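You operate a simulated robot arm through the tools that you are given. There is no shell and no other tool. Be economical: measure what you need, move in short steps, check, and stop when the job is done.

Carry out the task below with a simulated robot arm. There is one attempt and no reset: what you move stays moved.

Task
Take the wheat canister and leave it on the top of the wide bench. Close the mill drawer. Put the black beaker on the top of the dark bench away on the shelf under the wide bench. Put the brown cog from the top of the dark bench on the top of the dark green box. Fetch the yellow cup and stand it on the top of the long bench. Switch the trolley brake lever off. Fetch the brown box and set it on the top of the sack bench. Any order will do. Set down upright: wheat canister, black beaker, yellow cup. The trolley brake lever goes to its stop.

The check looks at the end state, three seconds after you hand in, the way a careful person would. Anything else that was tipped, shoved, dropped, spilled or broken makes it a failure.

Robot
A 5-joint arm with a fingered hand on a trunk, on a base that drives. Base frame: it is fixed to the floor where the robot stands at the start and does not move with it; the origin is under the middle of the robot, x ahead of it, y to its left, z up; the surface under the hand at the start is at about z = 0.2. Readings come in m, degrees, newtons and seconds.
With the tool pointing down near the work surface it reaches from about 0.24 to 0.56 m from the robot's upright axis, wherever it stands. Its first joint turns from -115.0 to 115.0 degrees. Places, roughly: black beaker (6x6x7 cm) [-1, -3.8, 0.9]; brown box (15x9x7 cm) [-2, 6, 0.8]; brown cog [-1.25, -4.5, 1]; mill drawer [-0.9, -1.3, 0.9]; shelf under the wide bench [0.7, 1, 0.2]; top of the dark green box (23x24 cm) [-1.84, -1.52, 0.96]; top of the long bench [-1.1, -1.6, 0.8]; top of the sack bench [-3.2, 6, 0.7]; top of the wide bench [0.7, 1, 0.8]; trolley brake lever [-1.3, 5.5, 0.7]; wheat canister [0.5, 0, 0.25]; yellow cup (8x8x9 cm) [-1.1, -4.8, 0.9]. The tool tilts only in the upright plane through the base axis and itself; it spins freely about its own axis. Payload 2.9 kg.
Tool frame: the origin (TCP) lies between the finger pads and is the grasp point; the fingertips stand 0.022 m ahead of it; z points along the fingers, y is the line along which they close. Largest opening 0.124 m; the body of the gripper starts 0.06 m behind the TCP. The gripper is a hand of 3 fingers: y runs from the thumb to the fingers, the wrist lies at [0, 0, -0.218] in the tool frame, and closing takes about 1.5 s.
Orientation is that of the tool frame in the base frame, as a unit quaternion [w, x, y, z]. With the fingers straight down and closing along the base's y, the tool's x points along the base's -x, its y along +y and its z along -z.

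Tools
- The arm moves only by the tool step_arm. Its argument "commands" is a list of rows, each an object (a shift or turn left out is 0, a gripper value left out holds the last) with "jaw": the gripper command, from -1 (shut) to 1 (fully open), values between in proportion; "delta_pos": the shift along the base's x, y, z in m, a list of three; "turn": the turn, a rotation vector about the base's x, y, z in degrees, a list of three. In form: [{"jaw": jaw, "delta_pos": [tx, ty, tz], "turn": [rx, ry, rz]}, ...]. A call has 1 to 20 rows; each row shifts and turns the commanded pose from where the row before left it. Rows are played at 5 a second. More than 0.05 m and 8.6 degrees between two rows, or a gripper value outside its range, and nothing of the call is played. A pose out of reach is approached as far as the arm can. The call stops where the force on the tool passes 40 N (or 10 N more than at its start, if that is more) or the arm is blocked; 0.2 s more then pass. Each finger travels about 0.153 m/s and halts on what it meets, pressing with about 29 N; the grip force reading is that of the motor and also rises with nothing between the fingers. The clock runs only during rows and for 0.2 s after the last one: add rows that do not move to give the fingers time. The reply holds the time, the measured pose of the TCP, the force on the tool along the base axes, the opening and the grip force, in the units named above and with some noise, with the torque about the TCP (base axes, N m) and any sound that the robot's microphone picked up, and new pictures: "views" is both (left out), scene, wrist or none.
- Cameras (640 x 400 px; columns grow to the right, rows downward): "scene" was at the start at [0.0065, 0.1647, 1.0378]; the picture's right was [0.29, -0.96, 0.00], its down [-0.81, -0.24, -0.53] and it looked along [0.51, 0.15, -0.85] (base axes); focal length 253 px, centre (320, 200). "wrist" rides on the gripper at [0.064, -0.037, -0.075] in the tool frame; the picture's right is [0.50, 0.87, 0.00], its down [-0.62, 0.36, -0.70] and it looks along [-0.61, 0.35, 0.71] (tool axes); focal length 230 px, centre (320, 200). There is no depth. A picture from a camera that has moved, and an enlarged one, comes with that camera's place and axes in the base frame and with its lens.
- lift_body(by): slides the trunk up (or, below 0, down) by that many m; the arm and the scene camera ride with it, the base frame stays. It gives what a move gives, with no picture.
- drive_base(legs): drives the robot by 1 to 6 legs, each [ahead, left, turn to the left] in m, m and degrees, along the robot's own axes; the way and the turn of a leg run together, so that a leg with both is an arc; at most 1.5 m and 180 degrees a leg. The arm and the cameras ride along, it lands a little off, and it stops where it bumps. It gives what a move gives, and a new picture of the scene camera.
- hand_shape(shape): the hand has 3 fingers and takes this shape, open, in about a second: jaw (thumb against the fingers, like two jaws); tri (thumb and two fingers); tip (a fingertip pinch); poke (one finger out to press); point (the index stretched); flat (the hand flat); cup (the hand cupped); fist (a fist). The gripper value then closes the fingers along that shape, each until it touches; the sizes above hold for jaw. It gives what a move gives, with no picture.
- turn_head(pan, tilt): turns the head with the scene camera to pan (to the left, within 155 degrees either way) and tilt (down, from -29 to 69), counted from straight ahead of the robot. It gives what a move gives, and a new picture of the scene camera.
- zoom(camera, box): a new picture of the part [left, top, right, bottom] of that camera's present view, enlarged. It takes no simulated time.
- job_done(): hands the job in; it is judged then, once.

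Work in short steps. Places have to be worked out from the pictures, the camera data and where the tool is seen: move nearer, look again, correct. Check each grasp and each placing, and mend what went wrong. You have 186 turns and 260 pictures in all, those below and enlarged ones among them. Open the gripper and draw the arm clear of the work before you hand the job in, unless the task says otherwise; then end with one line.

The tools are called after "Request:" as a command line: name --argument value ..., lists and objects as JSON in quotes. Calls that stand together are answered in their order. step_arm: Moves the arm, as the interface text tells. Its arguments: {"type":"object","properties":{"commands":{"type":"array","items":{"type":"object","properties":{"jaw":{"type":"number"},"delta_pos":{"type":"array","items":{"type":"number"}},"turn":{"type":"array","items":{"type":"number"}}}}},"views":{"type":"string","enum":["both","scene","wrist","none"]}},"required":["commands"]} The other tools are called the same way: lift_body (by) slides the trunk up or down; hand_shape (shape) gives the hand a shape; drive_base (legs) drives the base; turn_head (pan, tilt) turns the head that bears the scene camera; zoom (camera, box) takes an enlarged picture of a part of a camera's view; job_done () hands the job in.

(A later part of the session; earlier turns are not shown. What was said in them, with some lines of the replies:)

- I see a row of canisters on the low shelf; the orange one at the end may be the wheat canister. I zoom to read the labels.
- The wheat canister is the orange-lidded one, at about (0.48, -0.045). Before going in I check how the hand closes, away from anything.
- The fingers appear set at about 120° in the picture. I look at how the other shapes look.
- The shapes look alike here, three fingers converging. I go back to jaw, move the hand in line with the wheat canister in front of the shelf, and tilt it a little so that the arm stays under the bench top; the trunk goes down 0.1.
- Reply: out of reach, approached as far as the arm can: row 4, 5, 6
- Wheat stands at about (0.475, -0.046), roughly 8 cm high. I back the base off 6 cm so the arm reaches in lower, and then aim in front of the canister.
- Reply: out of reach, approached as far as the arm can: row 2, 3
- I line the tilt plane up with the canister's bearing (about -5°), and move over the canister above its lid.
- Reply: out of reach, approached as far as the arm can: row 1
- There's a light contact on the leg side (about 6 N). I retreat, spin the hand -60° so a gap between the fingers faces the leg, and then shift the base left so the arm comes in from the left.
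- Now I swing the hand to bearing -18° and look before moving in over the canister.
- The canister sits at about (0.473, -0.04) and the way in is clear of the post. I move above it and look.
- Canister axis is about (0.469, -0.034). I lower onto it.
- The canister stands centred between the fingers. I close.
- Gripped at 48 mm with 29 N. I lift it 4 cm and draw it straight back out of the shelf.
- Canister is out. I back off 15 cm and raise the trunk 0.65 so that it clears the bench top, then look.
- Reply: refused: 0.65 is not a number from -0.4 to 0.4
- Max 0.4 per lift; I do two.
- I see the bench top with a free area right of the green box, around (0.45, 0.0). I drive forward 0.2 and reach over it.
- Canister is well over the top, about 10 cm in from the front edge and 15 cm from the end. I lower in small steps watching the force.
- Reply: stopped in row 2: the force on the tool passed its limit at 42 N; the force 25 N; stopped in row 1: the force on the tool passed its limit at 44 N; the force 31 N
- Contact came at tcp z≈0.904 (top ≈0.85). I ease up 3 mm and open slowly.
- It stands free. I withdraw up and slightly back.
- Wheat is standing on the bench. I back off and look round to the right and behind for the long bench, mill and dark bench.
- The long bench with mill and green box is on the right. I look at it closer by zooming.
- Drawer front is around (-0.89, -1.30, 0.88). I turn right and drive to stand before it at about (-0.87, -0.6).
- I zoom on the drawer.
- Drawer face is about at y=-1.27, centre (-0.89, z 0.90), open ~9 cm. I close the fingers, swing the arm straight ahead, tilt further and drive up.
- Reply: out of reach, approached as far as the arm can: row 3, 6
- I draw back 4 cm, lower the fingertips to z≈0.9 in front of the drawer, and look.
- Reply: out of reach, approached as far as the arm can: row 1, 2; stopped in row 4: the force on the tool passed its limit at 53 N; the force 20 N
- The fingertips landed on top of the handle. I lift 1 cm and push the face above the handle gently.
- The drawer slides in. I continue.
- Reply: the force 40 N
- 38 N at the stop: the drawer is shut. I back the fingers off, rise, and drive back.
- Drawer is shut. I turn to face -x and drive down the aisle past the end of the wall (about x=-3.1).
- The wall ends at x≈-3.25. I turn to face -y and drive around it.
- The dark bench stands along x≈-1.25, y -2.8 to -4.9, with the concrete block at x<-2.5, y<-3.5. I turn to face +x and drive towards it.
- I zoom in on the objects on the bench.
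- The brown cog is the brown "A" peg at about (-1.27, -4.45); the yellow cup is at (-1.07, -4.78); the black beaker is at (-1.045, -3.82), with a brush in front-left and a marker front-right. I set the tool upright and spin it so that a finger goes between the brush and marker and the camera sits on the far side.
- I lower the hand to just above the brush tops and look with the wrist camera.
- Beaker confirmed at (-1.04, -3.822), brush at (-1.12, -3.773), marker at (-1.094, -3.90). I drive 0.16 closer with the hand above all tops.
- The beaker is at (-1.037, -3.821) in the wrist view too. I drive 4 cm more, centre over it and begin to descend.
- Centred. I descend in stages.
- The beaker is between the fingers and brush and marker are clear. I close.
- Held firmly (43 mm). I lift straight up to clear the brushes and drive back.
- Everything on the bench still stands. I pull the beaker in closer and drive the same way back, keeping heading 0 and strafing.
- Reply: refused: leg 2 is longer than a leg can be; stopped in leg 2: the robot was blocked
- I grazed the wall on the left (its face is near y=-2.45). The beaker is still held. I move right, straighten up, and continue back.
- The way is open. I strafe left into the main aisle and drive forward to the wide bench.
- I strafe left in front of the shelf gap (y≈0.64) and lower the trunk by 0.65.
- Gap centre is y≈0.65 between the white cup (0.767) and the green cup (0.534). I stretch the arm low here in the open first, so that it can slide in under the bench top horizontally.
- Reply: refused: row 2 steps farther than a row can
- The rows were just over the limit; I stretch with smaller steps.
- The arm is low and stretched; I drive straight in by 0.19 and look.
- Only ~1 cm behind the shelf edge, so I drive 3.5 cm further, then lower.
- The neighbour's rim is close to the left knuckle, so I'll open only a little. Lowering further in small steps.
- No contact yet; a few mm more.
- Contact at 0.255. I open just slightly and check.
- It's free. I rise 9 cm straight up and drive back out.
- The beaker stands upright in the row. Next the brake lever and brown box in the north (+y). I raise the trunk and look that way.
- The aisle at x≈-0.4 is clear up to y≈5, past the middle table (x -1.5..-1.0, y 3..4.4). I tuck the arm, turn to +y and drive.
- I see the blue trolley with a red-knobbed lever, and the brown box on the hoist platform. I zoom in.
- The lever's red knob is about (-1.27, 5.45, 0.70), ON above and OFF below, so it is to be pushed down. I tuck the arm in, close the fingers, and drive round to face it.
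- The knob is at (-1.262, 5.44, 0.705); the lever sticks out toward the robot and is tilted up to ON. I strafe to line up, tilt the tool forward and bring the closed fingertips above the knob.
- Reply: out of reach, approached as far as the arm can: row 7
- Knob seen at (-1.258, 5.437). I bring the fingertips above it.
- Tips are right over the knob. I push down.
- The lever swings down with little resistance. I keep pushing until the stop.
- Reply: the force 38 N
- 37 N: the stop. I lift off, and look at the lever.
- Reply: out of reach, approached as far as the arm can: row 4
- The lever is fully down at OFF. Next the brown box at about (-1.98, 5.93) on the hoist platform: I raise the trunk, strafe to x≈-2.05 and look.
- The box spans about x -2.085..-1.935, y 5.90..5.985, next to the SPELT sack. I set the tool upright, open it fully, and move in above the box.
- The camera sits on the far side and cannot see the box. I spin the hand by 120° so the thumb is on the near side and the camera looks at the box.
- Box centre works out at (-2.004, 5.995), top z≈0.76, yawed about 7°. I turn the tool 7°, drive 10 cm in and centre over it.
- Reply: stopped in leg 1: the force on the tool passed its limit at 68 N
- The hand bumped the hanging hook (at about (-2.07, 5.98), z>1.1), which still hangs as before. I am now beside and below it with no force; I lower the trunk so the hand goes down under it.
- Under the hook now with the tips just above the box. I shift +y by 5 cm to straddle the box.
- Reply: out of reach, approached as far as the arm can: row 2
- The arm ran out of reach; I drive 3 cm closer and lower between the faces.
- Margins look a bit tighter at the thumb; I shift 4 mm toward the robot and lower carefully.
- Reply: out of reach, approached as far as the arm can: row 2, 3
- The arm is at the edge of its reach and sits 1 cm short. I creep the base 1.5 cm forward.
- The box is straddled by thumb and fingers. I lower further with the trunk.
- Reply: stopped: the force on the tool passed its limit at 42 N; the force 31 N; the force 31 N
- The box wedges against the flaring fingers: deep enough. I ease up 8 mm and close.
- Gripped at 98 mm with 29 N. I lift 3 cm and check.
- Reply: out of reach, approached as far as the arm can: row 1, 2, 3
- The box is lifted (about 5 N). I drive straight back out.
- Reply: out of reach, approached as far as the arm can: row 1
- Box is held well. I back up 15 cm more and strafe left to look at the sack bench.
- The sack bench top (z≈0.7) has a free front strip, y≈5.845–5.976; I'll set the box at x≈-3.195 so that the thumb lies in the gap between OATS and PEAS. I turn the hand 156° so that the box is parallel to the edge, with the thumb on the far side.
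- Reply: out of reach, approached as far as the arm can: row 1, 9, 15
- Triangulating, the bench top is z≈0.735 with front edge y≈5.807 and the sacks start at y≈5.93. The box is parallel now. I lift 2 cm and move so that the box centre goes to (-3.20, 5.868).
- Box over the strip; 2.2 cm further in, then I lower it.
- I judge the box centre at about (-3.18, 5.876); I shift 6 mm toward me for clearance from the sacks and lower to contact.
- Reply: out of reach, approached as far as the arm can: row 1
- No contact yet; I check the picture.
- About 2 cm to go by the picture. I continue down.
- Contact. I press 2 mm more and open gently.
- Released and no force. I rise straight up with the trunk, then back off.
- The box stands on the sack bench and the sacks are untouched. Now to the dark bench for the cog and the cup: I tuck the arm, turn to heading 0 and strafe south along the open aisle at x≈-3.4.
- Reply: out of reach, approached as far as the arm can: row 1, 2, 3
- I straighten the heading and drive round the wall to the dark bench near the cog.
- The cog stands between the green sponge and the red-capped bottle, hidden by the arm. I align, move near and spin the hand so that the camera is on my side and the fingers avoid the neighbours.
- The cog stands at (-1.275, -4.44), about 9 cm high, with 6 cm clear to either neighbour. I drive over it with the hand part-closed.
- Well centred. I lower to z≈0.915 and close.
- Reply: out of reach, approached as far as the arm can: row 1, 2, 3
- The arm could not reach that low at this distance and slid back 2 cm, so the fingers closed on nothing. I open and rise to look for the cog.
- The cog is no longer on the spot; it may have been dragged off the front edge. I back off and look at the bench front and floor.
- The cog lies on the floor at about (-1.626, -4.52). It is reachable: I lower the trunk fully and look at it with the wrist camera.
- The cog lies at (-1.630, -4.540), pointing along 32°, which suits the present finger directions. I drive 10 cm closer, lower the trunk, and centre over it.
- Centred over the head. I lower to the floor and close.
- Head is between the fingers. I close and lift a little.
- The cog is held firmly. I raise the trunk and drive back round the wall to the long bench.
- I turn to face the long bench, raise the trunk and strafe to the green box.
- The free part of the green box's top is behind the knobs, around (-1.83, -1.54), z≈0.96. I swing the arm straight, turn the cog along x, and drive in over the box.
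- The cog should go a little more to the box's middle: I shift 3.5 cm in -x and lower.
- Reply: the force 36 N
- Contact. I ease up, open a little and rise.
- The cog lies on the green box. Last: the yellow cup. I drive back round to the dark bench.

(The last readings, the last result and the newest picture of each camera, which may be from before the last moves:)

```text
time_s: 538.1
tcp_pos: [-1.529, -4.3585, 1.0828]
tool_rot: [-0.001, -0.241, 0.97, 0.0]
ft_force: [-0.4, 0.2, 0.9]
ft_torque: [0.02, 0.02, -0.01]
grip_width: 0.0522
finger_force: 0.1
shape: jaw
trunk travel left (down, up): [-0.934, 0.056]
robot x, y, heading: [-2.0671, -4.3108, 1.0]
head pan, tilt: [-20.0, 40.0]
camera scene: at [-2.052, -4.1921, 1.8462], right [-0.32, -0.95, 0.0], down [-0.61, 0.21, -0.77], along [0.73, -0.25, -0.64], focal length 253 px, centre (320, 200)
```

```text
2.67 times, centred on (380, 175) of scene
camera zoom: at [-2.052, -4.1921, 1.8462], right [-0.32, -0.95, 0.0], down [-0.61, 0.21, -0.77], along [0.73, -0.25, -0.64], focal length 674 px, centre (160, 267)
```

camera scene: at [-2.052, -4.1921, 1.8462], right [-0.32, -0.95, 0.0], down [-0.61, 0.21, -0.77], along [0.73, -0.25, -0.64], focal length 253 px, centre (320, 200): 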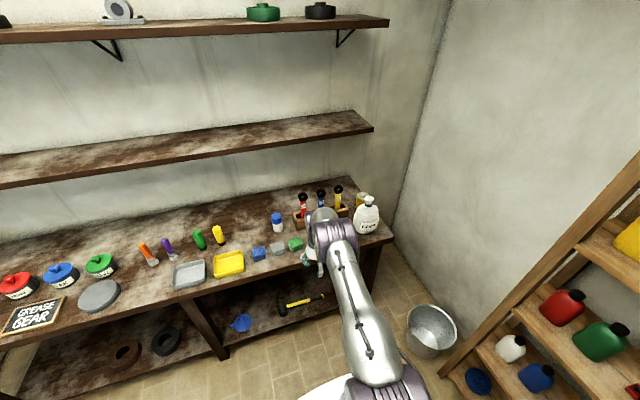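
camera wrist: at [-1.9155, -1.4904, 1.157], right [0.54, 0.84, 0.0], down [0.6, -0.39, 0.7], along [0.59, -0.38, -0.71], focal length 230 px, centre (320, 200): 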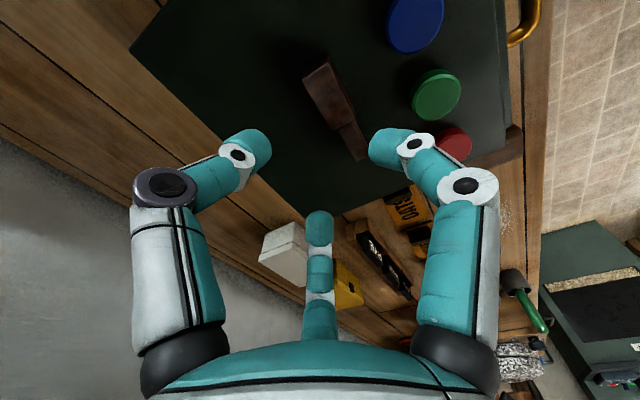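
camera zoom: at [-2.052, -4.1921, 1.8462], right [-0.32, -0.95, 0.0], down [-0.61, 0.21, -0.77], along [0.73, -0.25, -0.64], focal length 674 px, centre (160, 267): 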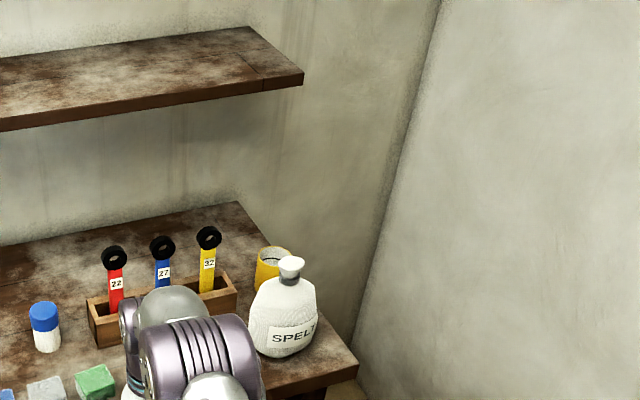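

Cup is at (-1.055, -4.79), behind the SPELT bottle (top z≈1.09). I raise, spin and open the hand, then come over it from the left front, keeping clear of the bucket and the wall shelf.

Request:
step_arm --commands '[{"jaw": 0.6, "delta_pos": [0, 0, 0.03], "turn": [0, 0, 7]}, {"delta_pos": [0, 0, 0.03], "turn": [0, 0, 7]}, {"delta_pos": [0, 0, 0.02], "turn": [0, 0, 7]}, {"turn": [0, 0, 6]}, {}]' --views "none"

Request:
drive_base --legs '[[0.4, -0.25, -1]]'

Request:
step_arm --commands '[{"delta_pos": [-0.005, -0.036, 0]}, {"delta_pos": [-0.005, -0.036, 0]}, {"delta_pos": [-0.005, -0.036, 0]}, {"delta_pos": [-0.005, -0.036, 0]}, {"delta_pos": [-0.005, -0.036, 0]}, {}]' --views "both"

```text
time_s: 539.3
tcp_pos: [-1.528, -4.3573, 1.1628]
tool_rot: [-0.002, -0.462, 0.887, 0.0]
ft_force: [-0.6, 0.6, 0.5]
ft_torque: [-0.02, -0.01, -0.01]
grip_width: 0.0989
finger_force: 0.1
shape: jaw
trunk travel left (down, up): [-0.934, 0.056]
robot x, y, heading: [-2.0701, -4.3059, 1.3]
head pan, tilt: [-20.0, 40.0]
```

```text
time_s: 542.1
tcp_pos: [-1.1324, -4.618, 1.1629]
tool_rot: [-0.001, -0.452, 0.892, 0.001]
ft_force: [1.0, 0.6, -0.2]
ft_torque: [-0.01, -0.02, 0.02]
grip_width: 0.0989
finger_force: 0.0
shape: jaw
trunk travel left (down, up): [-0.934, 0.056]
robot x, y, heading: [-1.6749, -4.5593, 0.2]
head pan, tilt: [-20.0, 40.0]
camera scene: at [-1.6528, -4.441, 1.8463], right [-0.34, -0.94, 0.0], down [-0.6, 0.22, -0.77], along [0.72, -0.26, -0.64], focal length 253 px, centre (320, 200)
```

scene: 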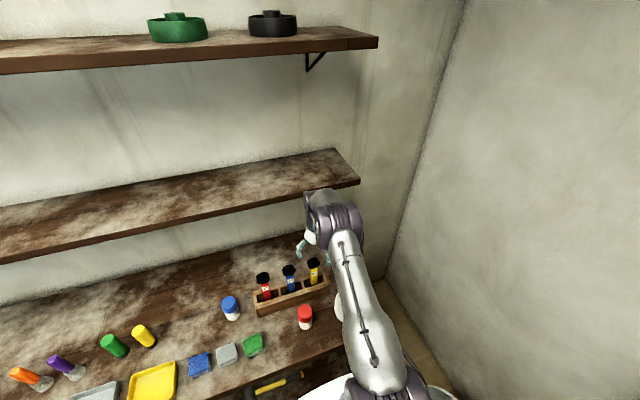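

```text
time_s: 543.5
tcp_pos: [-1.1558, -4.7968, 1.1619]
tool_rot: [0.0, -0.452, 0.892, 0.001]
ft_force: [0.5, -0.1, 0.1]
ft_torque: [0.0, 0.0, 0.04]
grip_width: 0.0991
finger_force: 0.1
shape: jaw
trunk travel left (down, up): [-0.934, 0.056]
robot x, y, heading: [-1.6754, -4.5576, 0.1]
head pan, tilt: [-20.0, 40.0]
camera scene: at [-1.6519, -4.4404, 1.8462], right [-0.34, -0.94, 0.0], down [-0.6, 0.22, -0.77], along [0.72, -0.26, -0.64], focal length 253 px, centre (320, 200)
camera wrist: at [-1.1633, -4.8695, 1.2367], right [-0.99, 0.11, 0.0], down [0.08, 0.71, 0.7], along [0.08, 0.7, -0.71], focal length 230 px, centre (320, 200)
```

scene: 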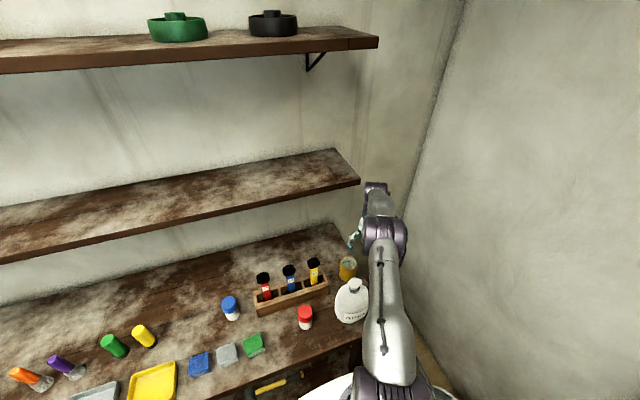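
wrist: 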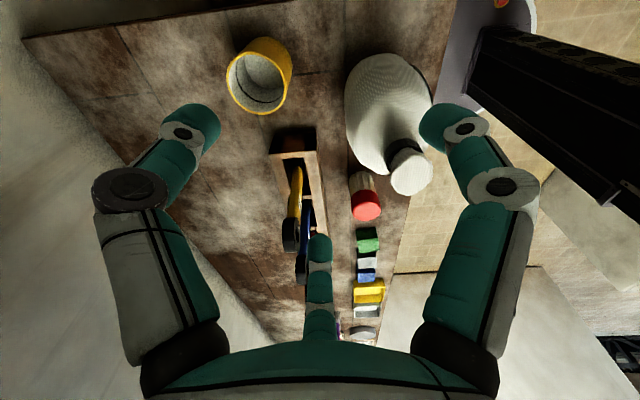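

Cup measured at (-1.075, -4.78). I'll take it from r≈0.52 with a high trunk so the elbow stays well over the SPELT bottle; I shift the arm, drive in, and look.

Request:
step_arm --commands '[{"delta_pos": [-0.008, 0.03, 0]}, {"delta_pos": [-0.008, 0.03, 0]}, {"delta_pos": [-0.008, 0.029, 0]}, {}]' --views "none"

Request:
drive_base --legs '[[0.105, -0.072, 0]]'

Request:
lift_body --by -0.034

Request:
step_arm --commands '[{"delta_pos": [0, 0, -0.04]}, {"delta_pos": [0, 0, -0.03]}, {}]' --views "both"

```text
time_s: 544.5
tcp_pos: [-1.181, -4.7102, 1.1612]
tool_rot: [-0.001, -0.452, 0.892, 0.001]
ft_force: [-0.3, -0.3, 1.5]
ft_torque: [-0.02, 0.02, 0.01]
grip_width: 0.0987
finger_force: 0.1
shape: jaw
trunk travel left (down, up): [-0.934, 0.056]
robot x, y, heading: [-1.67, -4.5602, 0.0]
head pan, tilt: [-20.0, 40.0]
```

```text
time_s: 545.8
tcp_pos: [-1.0781, -4.782, 1.1623]
tool_rot: [0.0, -0.451, 0.893, 0.0]
ft_force: [-0.2, -0.3, 0.8]
ft_torque: [0.01, -0.01, -0.01]
grip_width: 0.0987
finger_force: 0.0
shape: jaw
trunk travel left (down, up): [-0.934, 0.056]
robot x, y, heading: [-1.569, -4.6296, 0.3]
head pan, tilt: [-20.0, 40.0]
camera scene: at [-1.5491, -4.5135, 1.8462], right [-0.34, -0.94, 0.0], down [-0.6, 0.22, -0.77], along [0.72, -0.26, -0.64], focal length 253 px, centre (320, 200)
```

scene: 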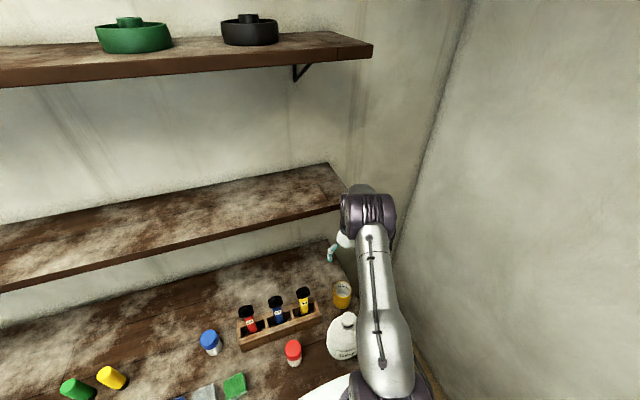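

```text
time_s: 546.5
tcp_pos: [-1.0765, -4.7834, 1.128]
tool_rot: [0.0, -0.451, 0.893, 0.001]
ft_force: [-0.2, -0.6, -0.7]
ft_torque: [-0.04, 0.0, 0.02]
grip_width: 0.0988
finger_force: 0.1
shape: jaw
trunk travel left (down, up): [-0.9, 0.09]
robot x, y, heading: [-1.5687, -4.6321, 0.1]
head pan, tilt: [-20.0, 40.0]
```

```text
time_s: 547.4
tcp_pos: [-1.0763, -4.7822, 1.0589]
tool_rot: [0.0, -0.451, 0.893, 0.001]
ft_force: [-0.5, -0.5, 0.9]
ft_torque: [-0.03, 0.01, -0.01]
grip_width: 0.0989
finger_force: 0.1
shape: jaw
trunk travel left (down, up): [-0.9, 0.09]
robot x, y, heading: [-1.5691, -4.6276, -0.4]
head pan, tilt: [-20.0, 40.0]
camera scene: at [-1.5483, -4.5142, 1.8123], right [-0.34, -0.94, 0.0], down [-0.6, 0.22, -0.77], along [0.72, -0.26, -0.64], focal length 253 px, centre (320, 200)
camera wrist: at [-1.0851, -4.856, 1.133], right [-0.99, 0.11, 0.0], down [0.08, 0.71, 0.7], along [0.08, 0.7, -0.71], focal length 230 px, centre (320, 200)
```

scene: 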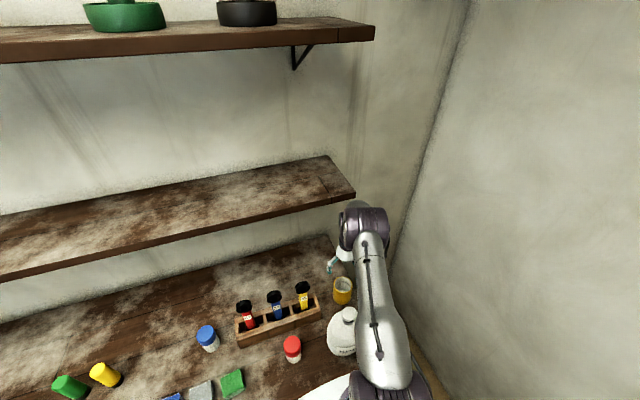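
wrist: 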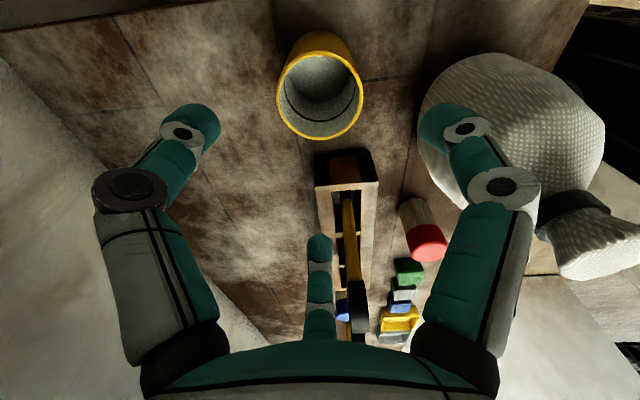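

Centred over the cup with about 6 cm to each neighbour. I lower to z≈0.905.

Request:
step_arm --commands '[{"delta_pos": [0, -0.001, -0.04]}, {"delta_pos": [0, -0.001, -0.04]}, {"delta_pos": [0, 0, -0.035]}, {"delta_pos": [0, 0, -0.035]}, {}]' --views "both"

```text
time_s: 548.5
tcp_pos: [-1.0779, -4.7857, 0.9071]
tool_rot: [-0.001, -0.451, 0.892, 0.001]
ft_force: [0.6, -0.9, -0.4]
ft_torque: [0.01, 0.01, 0.03]
grip_width: 0.0991
finger_force: 0.2
shape: jaw
trunk travel left (down, up): [-0.9, 0.09]
robot x, y, heading: [-1.5688, -4.6319, -0.1]
head pan, tilt: [-20.0, 40.0]
camera scene: at [-1.5479, -4.5144, 1.8123], right [-0.34, -0.94, 0.0], down [-0.6, 0.22, -0.77], along [0.72, -0.26, -0.64], focal length 253 px, centre (320, 200)
camera wrist: at [-1.0849, -4.859, 0.982], right [-0.99, 0.11, 0.0], down [0.08, 0.71, 0.7], along [0.08, 0.7, -0.71], focal length 230 px, centre (320, 200)
```

scene: 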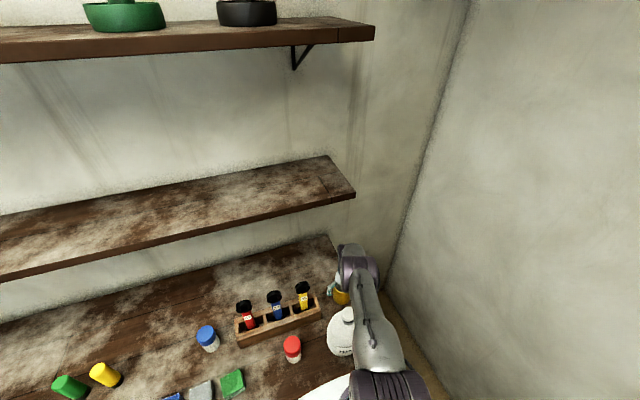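
wrist: 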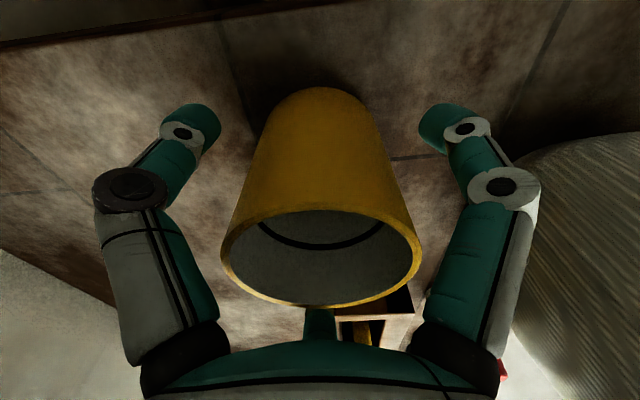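

The cup is between the fingers and nothing is touching. I close and lift.

Request:
step_arm --commands '[{"jaw": 0.4}, {"jaw": 0.2}, {"jaw": 0}, {"jaw": -0.3}, {}, {}, {"delta_pos": [0, 0, 0.03]}, {"delta_pos": [0, 0, 0.04]}, {"delta_pos": [0, 0, 0.04]}, {"delta_pos": [0, 0, 0.04]}, {"delta_pos": [0, 0, 0.04]}, {}]' --views "wrist"

Request:
lift_body --by 0.08

```text
time_s: 551.1
tcp_pos: [-1.0757, -4.7861, 1.0981]
tool_rot: [0.0, -0.45, 0.893, 0.0]
ft_force: [0.0, -0.2, -2.1]
ft_torque: [-0.01, -0.04, -0.01]
grip_width: 0.0603
finger_force: 28.8
shape: jaw
trunk travel left (down, up): [-0.9, 0.09]
robot x, y, heading: [-1.5682, -4.6279, -0.1]
head pan, tilt: [-20.0, 40.0]
camera wrist: at [-1.0846, -4.8583, 1.1733], right [-0.99, 0.11, 0.0], down [0.08, 0.71, 0.7], along [0.08, 0.7, -0.71], focal length 230 px, centre (320, 200)
```

wrist: 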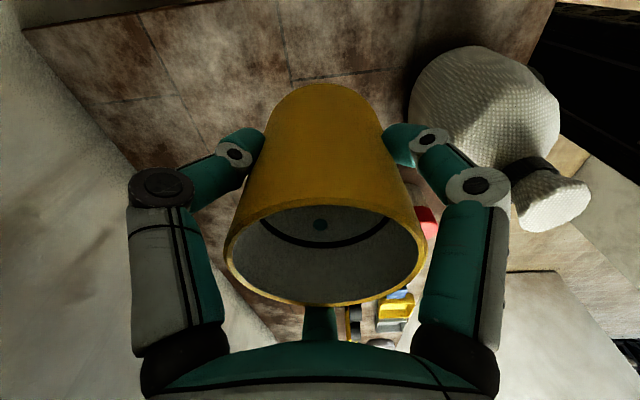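

```text
time_s: 552.3
tcp_pos: [-1.0771, -4.7853, 1.1788]
tool_rot: [-0.001, -0.451, 0.892, 0.001]
ft_force: [0.1, -0.2, -1.8]
ft_torque: [-0.01, -0.03, 0.0]
grip_width: 0.06
finger_force: 28.9
shape: jaw
trunk travel left (down, up): [-0.98, 0.01]
robot x, y, heading: [-1.5685, -4.629, -0.4]
head pan, tilt: [-20.0, 40.0]
```

Cup held (2 N, 60 mm). I raise a bit more, back out over the bottle and drive round to the long bench.

Request:
step_arm --commands '[{"delta_pos": [0, 0, 0.03]}, {}]' --views "none"

Request:
drive_base --legs '[[-0.45, 0, 0.3], [-0.05, 1.4, 0], [-0.05, 0.25, 0], [-1.4, 0, 0], [-0.6, 0, 0]]'

Request:
drive_base --legs '[[0, 1.15, 0], [0, 1.15, 0], [1.4, 0, 0], [1.37, 0, 0]]'

```text
time_s: 552.9
tcp_pos: [-1.0771, -4.785, 1.2079]
tool_rot: [-0.001, -0.451, 0.892, 0.0]
ft_force: [-0.3, -0.7, -2.3]
ft_torque: [-0.02, 0.01, 0.04]
grip_width: 0.0601
finger_force: 29.4
shape: jaw
trunk travel left (down, up): [-0.98, 0.01]
robot x, y, heading: [-1.5684, -4.6311, -0.3]
head pan, tilt: [-20.0, 40.0]
```

```text
time_s: 573.4
tcp_pos: [-3.6646, -3.1257, 1.2072]
tool_rot: [-0.001, -0.456, 0.89, 0.0]
ft_force: [-0.1, 0.3, -2.2]
ft_torque: [-0.01, 0.0, -0.02]
grip_width: 0.0601
finger_force: 28.8
shape: jaw
trunk travel left (down, up): [-0.98, 0.01]
robot x, y, heading: [-4.1602, -2.977, 0.7]
head pan, tilt: [-20.0, 40.0]
camera scene: at [-4.1381, -2.8624, 1.8923], right [-0.33, -0.94, 0.0], down [-0.61, 0.21, -0.77], along [0.72, -0.25, -0.64], focal length 253 px, centre (320, 200)
```

scene: 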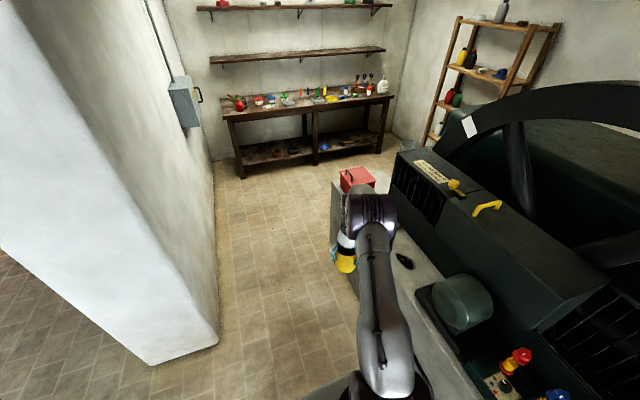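

```text
time_s: 597.9
tcp_pos: [-0.9434, -0.7735, 1.2088]
tool_rot: [0.0, -0.454, 0.891, 0.0]
ft_force: [0.3, -1.1, -1.6]
ft_torque: [-0.01, 0.0, -0.01]
grip_width: 0.06
finger_force: 28.9
shape: jaw
trunk travel left (down, up): [-0.98, 0.01]
robot x, y, heading: [-1.4409, -0.6248, 0.3]
head pan, tilt: [-20.0, 40.0]
camera scene: at [-1.4166, -0.5066, 1.8923], right [-0.34, -0.94, 0.0], down [-0.6, 0.22, -0.77], along [0.72, -0.26, -0.64], focal length 253 px, centre (320, 200)
```

scene: 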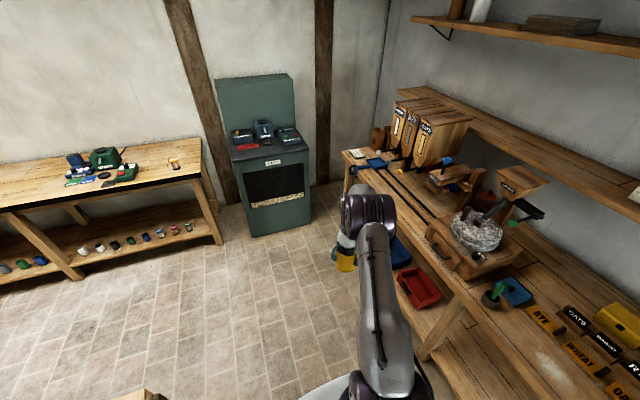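

I turn to face the bench and look for a free spot.

Request:
drive_base --legs '[[0, 0, -90.3], [0.1, 0.2, 0]]'

Request:
turn_head --pan 0 --tilt 50

```text
time_s: 603.5
tcp_pos: [-1.4031, -1.2145, 1.2067]
tool_rot: [0.001, 0.321, 0.947, 0.0]
ft_force: [0.8, 0.7, -2.4]
ft_torque: [0.03, -0.01, 0.01]
grip_width: 0.0599
finger_force: 29.2
shape: jaw
trunk travel left (down, up): [-0.98, 0.01]
robot x, y, heading: [-1.2408, -0.7302, -91.0]
head pan, tilt: [-20.0, 40.0]
camera scene: at [-1.1247, -0.7479, 1.8924], right [-0.93, 0.36, 0.0], down [0.23, 0.6, -0.77], along [-0.28, -0.71, -0.64], focal length 253 px, centre (320, 200)
```

scene: 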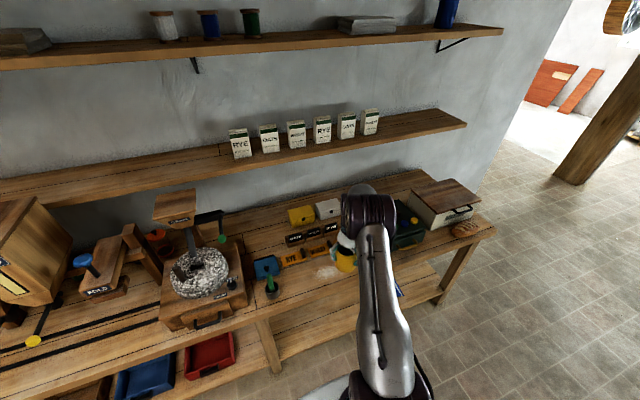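

```text
time_s: 604.3
tcp_pos: [-1.4011, -1.2148, 1.2077]
tool_rot: [0.0, 0.321, 0.947, 0.001]
ft_force: [0.1, -0.5, -1.6]
ft_torque: [0.01, 0.0, 0.01]
grip_width: 0.0597
finger_force: 28.6
shape: jaw
trunk travel left (down, up): [-0.98, 0.01]
robot x, y, heading: [-1.2352, -0.7248, -91.1]
head pan, tilt: [0.0, 50.0]
camera scene: at [-1.0933, -0.7468, 1.8781], right [-1.0, 0.02, 0.0], down [0.01, 0.77, -0.64], along [-0.01, -0.64, -0.77], focal length 253 px, centre (320, 200)
```

scene: 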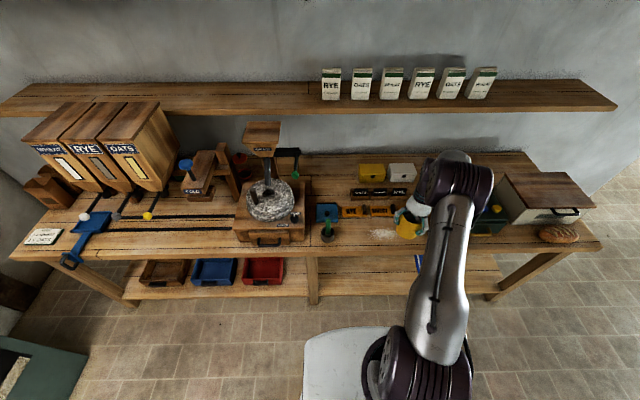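

Free spot at about (-1.285, -1.395), between the mortar (-1.14) and the flour patch (-1.40). I move the cup over it and lower.

Request:
drive_base --legs '[[0.175, 0.12, 0.5]]'

Request:
lift_body --by -0.16

Request:
step_arm --commands '[{"delta_pos": [0, 0, -0.04]}, {"delta_pos": [0, 0, -0.03]}, {}]' --views "both"

```text
time_s: 605.9
tcp_pos: [-1.2796, -1.3944, 1.2094]
tool_rot: [0.0, 0.317, 0.949, 0.001]
ft_force: [-0.1, 0.3, -1.9]
ft_torque: [-0.01, 0.04, -0.01]
grip_width: 0.0599
finger_force: 29.3
shape: jaw
trunk travel left (down, up): [-0.98, 0.01]
robot x, y, heading: [-1.1232, -0.9064, -90.9]
head pan, tilt: [0.0, 50.0]
camera scene: at [-0.977, -0.9227, 1.8782], right [-1.0, 0.01, 0.0], down [0.01, 0.77, -0.64], along [-0.01, -0.64, -0.77], focal length 253 px, centre (320, 200)
```

scene: 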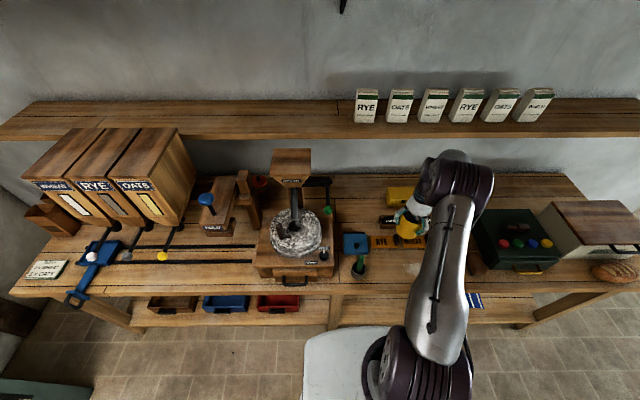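

```text
time_s: 607.8
tcp_pos: [-1.2796, -1.3951, 1.0479]
tool_rot: [0.0, 0.317, 0.949, 0.001]
ft_force: [0.2, -0.1, -2.1]
ft_torque: [-0.01, 0.05, -0.01]
grip_width: 0.0599
finger_force: 28.9
shape: jaw
trunk travel left (down, up): [-0.82, 0.17]
robot x, y, heading: [-1.1198, -0.9078, -90.4]
head pan, tilt: [0.0, 50.0]
```

```text
time_s: 608.6
tcp_pos: [-1.2778, -1.3987, 0.978]
tool_rot: [0.0, 0.316, 0.949, 0.001]
ft_force: [-0.6, 0.0, -1.8]
ft_torque: [-0.01, 0.05, -0.02]
grip_width: 0.06
finger_force: 28.8
shape: jaw
trunk travel left (down, up): [-0.82, 0.17]
robot x, y, heading: [-1.1163, -0.907, -90.6]
head pan, tilt: [0.0, 50.0]
camera scene: at [-0.9757, -0.924, 1.7181], right [-1.0, 0.01, 0.0], down [0.01, 0.77, -0.64], along [-0.01, -0.64, -0.77], focal length 253 px, centre (320, 200)
camera wrist: at [-1.3513, -1.3883, 1.0526], right [0.12, 0.99, 0.0], down [0.71, -0.09, 0.7], along [0.7, -0.08, -0.71], focal length 230 px, centre (320, 200)
```

scene: 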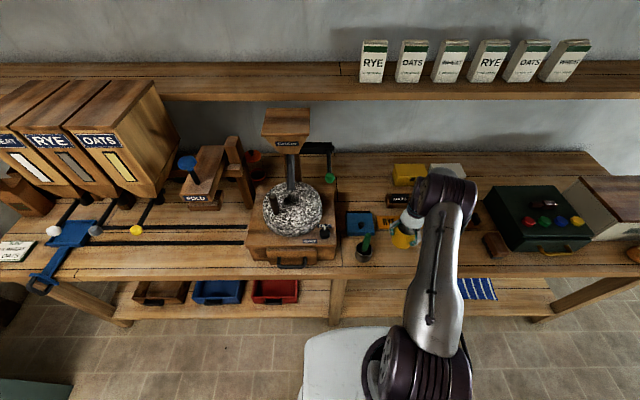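
wrist: 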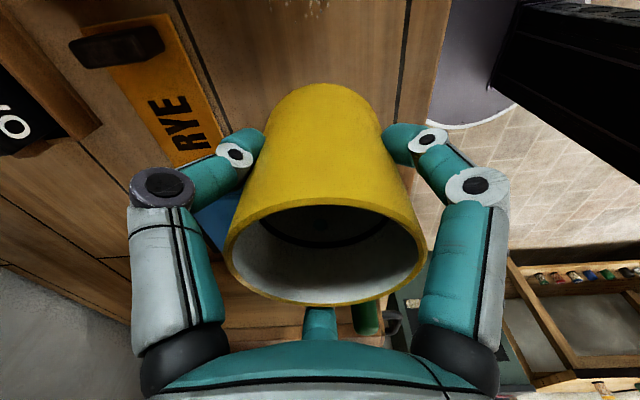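

The spot is clear. I lower toward contact (expected near z≈0.907).

Request:
step_arm --commands '[{"delta_pos": [0, 0.008, -0.03]}, {"delta_pos": [0, 0, -0.022]}, {}]' --views "none"

Request:
step_arm --commands '[{"delta_pos": [0, 0, -0.008]}, {}]' --views "none"

Request:
step_arm --commands '[{"delta_pos": [0, 0, -0.005]}, {}]' --views "wrist"

```text
time_s: 609.4
tcp_pos: [-1.2797, -1.3891, 0.9248]
tool_rot: [0.001, 0.317, 0.948, 0.001]
ft_force: [0.9, -0.4, -1.9]
ft_torque: [0.02, 0.0, -0.03]
grip_width: 0.0598
finger_force: 29.1
shape: jaw
trunk travel left (down, up): [-0.82, 0.17]
robot x, y, heading: [-1.1211, -0.9067, -90.8]
head pan, tilt: [0.0, 50.0]
```

```text
time_s: 610.0
tcp_pos: [-1.2788, -1.3901, 0.9182]
tool_rot: [0.0, 0.316, 0.949, 0.0]
ft_force: [0.3, -0.2, -3.0]
ft_torque: [-0.02, -0.05, 0.01]
grip_width: 0.0597
finger_force: 28.5
shape: jaw
trunk travel left (down, up): [-0.82, 0.17]
robot x, y, heading: [-1.123, -0.9082, -90.9]
head pan, tilt: [0.0, 50.0]
```

```text
time_s: 610.6
tcp_pos: [-1.2784, -1.3897, 0.9138]
tool_rot: [0.0, 0.316, 0.949, 0.001]
ft_force: [0.5, -0.2, -3.0]
ft_torque: [0.0, 0.0, 0.02]
grip_width: 0.0597
finger_force: 29.4
shape: jaw
trunk travel left (down, up): [-0.82, 0.17]
robot x, y, heading: [-1.1217, -0.9048, -90.5]
head pan, tilt: [0.0, 50.0]
camera wrist: at [-1.3515, -1.3804, 0.9872], right [0.12, 0.99, 0.0], down [0.71, -0.09, 0.7], along [0.7, -0.08, -0.71], focal length 230 px, centre (320, 200)
```

wrist: 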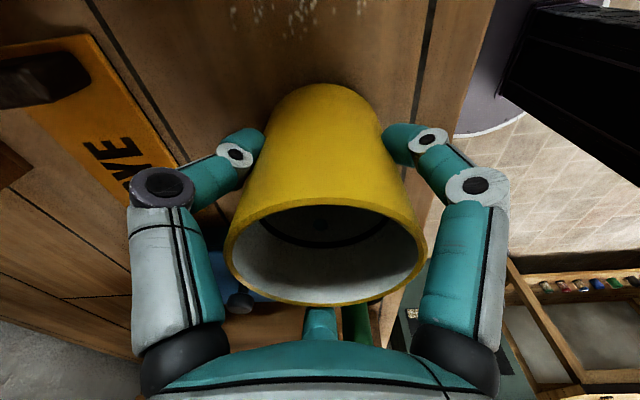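

Request:
step_arm --commands '[{"delta_pos": [0, 0, -0.005]}, {}]' --views "none"

Request:
step_arm --commands '[{"delta_pos": [0, 0, -0.004]}, {}]' --views "none"

```text
time_s: 611.2
tcp_pos: [-1.2799, -1.3883, 0.9077]
tool_rot: [0.001, 0.317, 0.949, 0.0]
ft_force: [-0.6, 0.3, -2.0]
ft_torque: [-0.04, -0.02, 0.03]
grip_width: 0.0598
finger_force: 28.9
shape: jaw
trunk travel left (down, up): [-0.82, 0.17]
robot x, y, heading: [-1.1198, -0.9063, -90.8]
head pan, tilt: [0.0, 50.0]
```

```text
time_s: 611.8
tcp_pos: [-1.2792, -1.3889, 0.9066]
tool_rot: [0.0, 0.316, 0.949, -0.002]
ft_force: [-0.9, -3.1, 18.7]
ft_torque: [0.0, -0.02, -0.03]
grip_width: 0.0601
finger_force: 29.3
shape: jaw
trunk travel left (down, up): [-0.82, 0.17]
robot x, y, heading: [-1.1244, -0.9086, -90.7]
head pan, tilt: [0.0, 50.0]
```

Contact at 0.907. I release gently, then rise straight up.

Request:
step_arm --commands '[{"delta_pos": [0, 0, 0.002], "jaw": 0.05}, {"jaw": 0.2}, {"jaw": 0.35}, {}, {}, {"delta_pos": [0, 0, 0.03]}, {"delta_pos": [0, 0, 0.04]}, {"delta_pos": [0, 0, 0.04]}, {"delta_pos": [0, 0, 0.03]}, {}]' --views "wrist"

Request:
drive_base --legs '[[-0.3, 0, 0]]'

Request:
zoom --camera "scene" --box '[240, 100, 560, 300]'

```text
time_s: 614.0
tcp_pos: [-1.2784, -1.3878, 1.0446]
tool_rot: [0.0, 0.316, 0.949, 0.001]
ft_force: [0.1, 0.4, 0.1]
ft_torque: [0.02, 0.03, -0.02]
grip_width: 0.0833
finger_force: 0.1
shape: jaw
trunk travel left (down, up): [-0.82, 0.17]
robot x, y, heading: [-1.1236, -0.9083, -90.6]
head pan, tilt: [0.0, 50.0]
camera wrist: at [-1.3517, -1.3786, 1.1197], right [0.12, 0.99, 0.0], down [0.71, -0.09, 0.7], along [0.7, -0.08, -0.71], focal length 230 px, centre (320, 200)
```

wrist: 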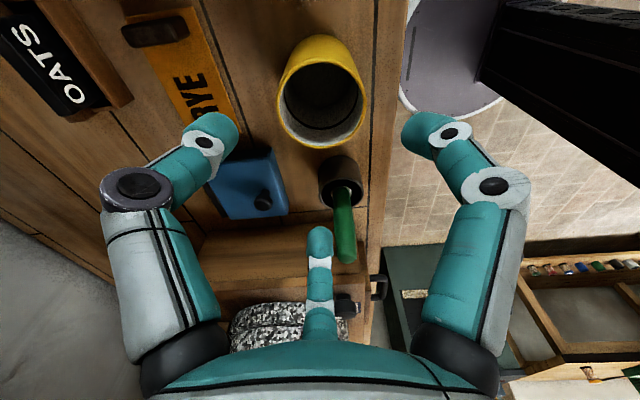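

```text
time_s: 616.0
tcp_pos: [-1.2767, -1.0888, 1.0442]
tool_rot: [0.0, 0.317, 0.948, 0.001]
ft_force: [-0.1, 0.7, 0.6]
ft_torque: [0.02, -0.03, 0.01]
grip_width: 0.0832
finger_force: 0.0
shape: jaw
trunk travel left (down, up): [-0.82, 0.17]
robot x, y, heading: [-1.1198, -0.6039, -90.6]
head pan, tilt: [0.0, 50.0]
camera scene: at [-0.9727, -0.6254, 1.7181], right [-1.0, 0.01, 0.0], down [0.01, 0.77, -0.64], along [-0.01, -0.64, -0.77], focal length 253 px, centre (320, 200)
```

scene: 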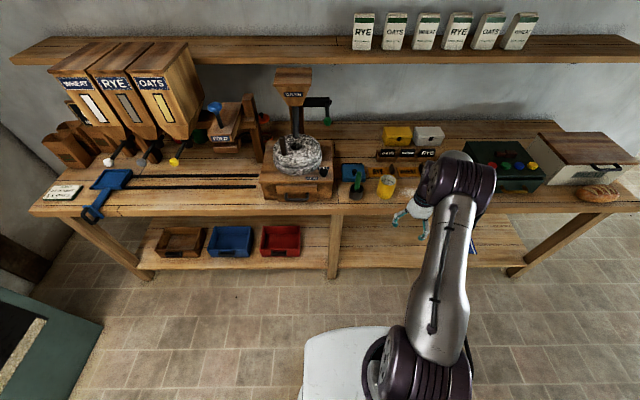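

```text
2.00 times, centred on (400, 200) of scene
camera zoom: at [-0.9727, -0.6254, 1.7181], right [-1.0, 0.01, 0.0], down [0.01, 0.77, -0.64], along [-0.01, -0.64, -0.77], focal length 505 px, centre (160, 200)
```

zoom: 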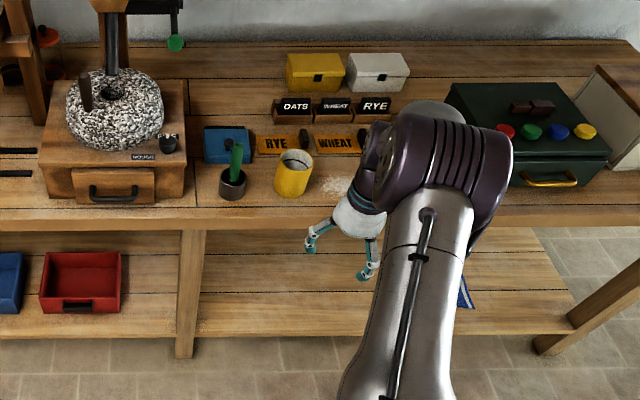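

The cup stands upright, the cog lies on the green box, and the mill drawer is shut. The other tasks were checked as they were finished. The gripper is open and the arm is clear, so I hand in.

Request:
job_done

```text
The job is handed in.
```

I've handed in the job with all seven tasks done. The brown cog fell to the floor on the first grasp, and I picked it up and placed it on the dark green box. I also bumped the hoist's hanging hook once, and it still hangs as before.
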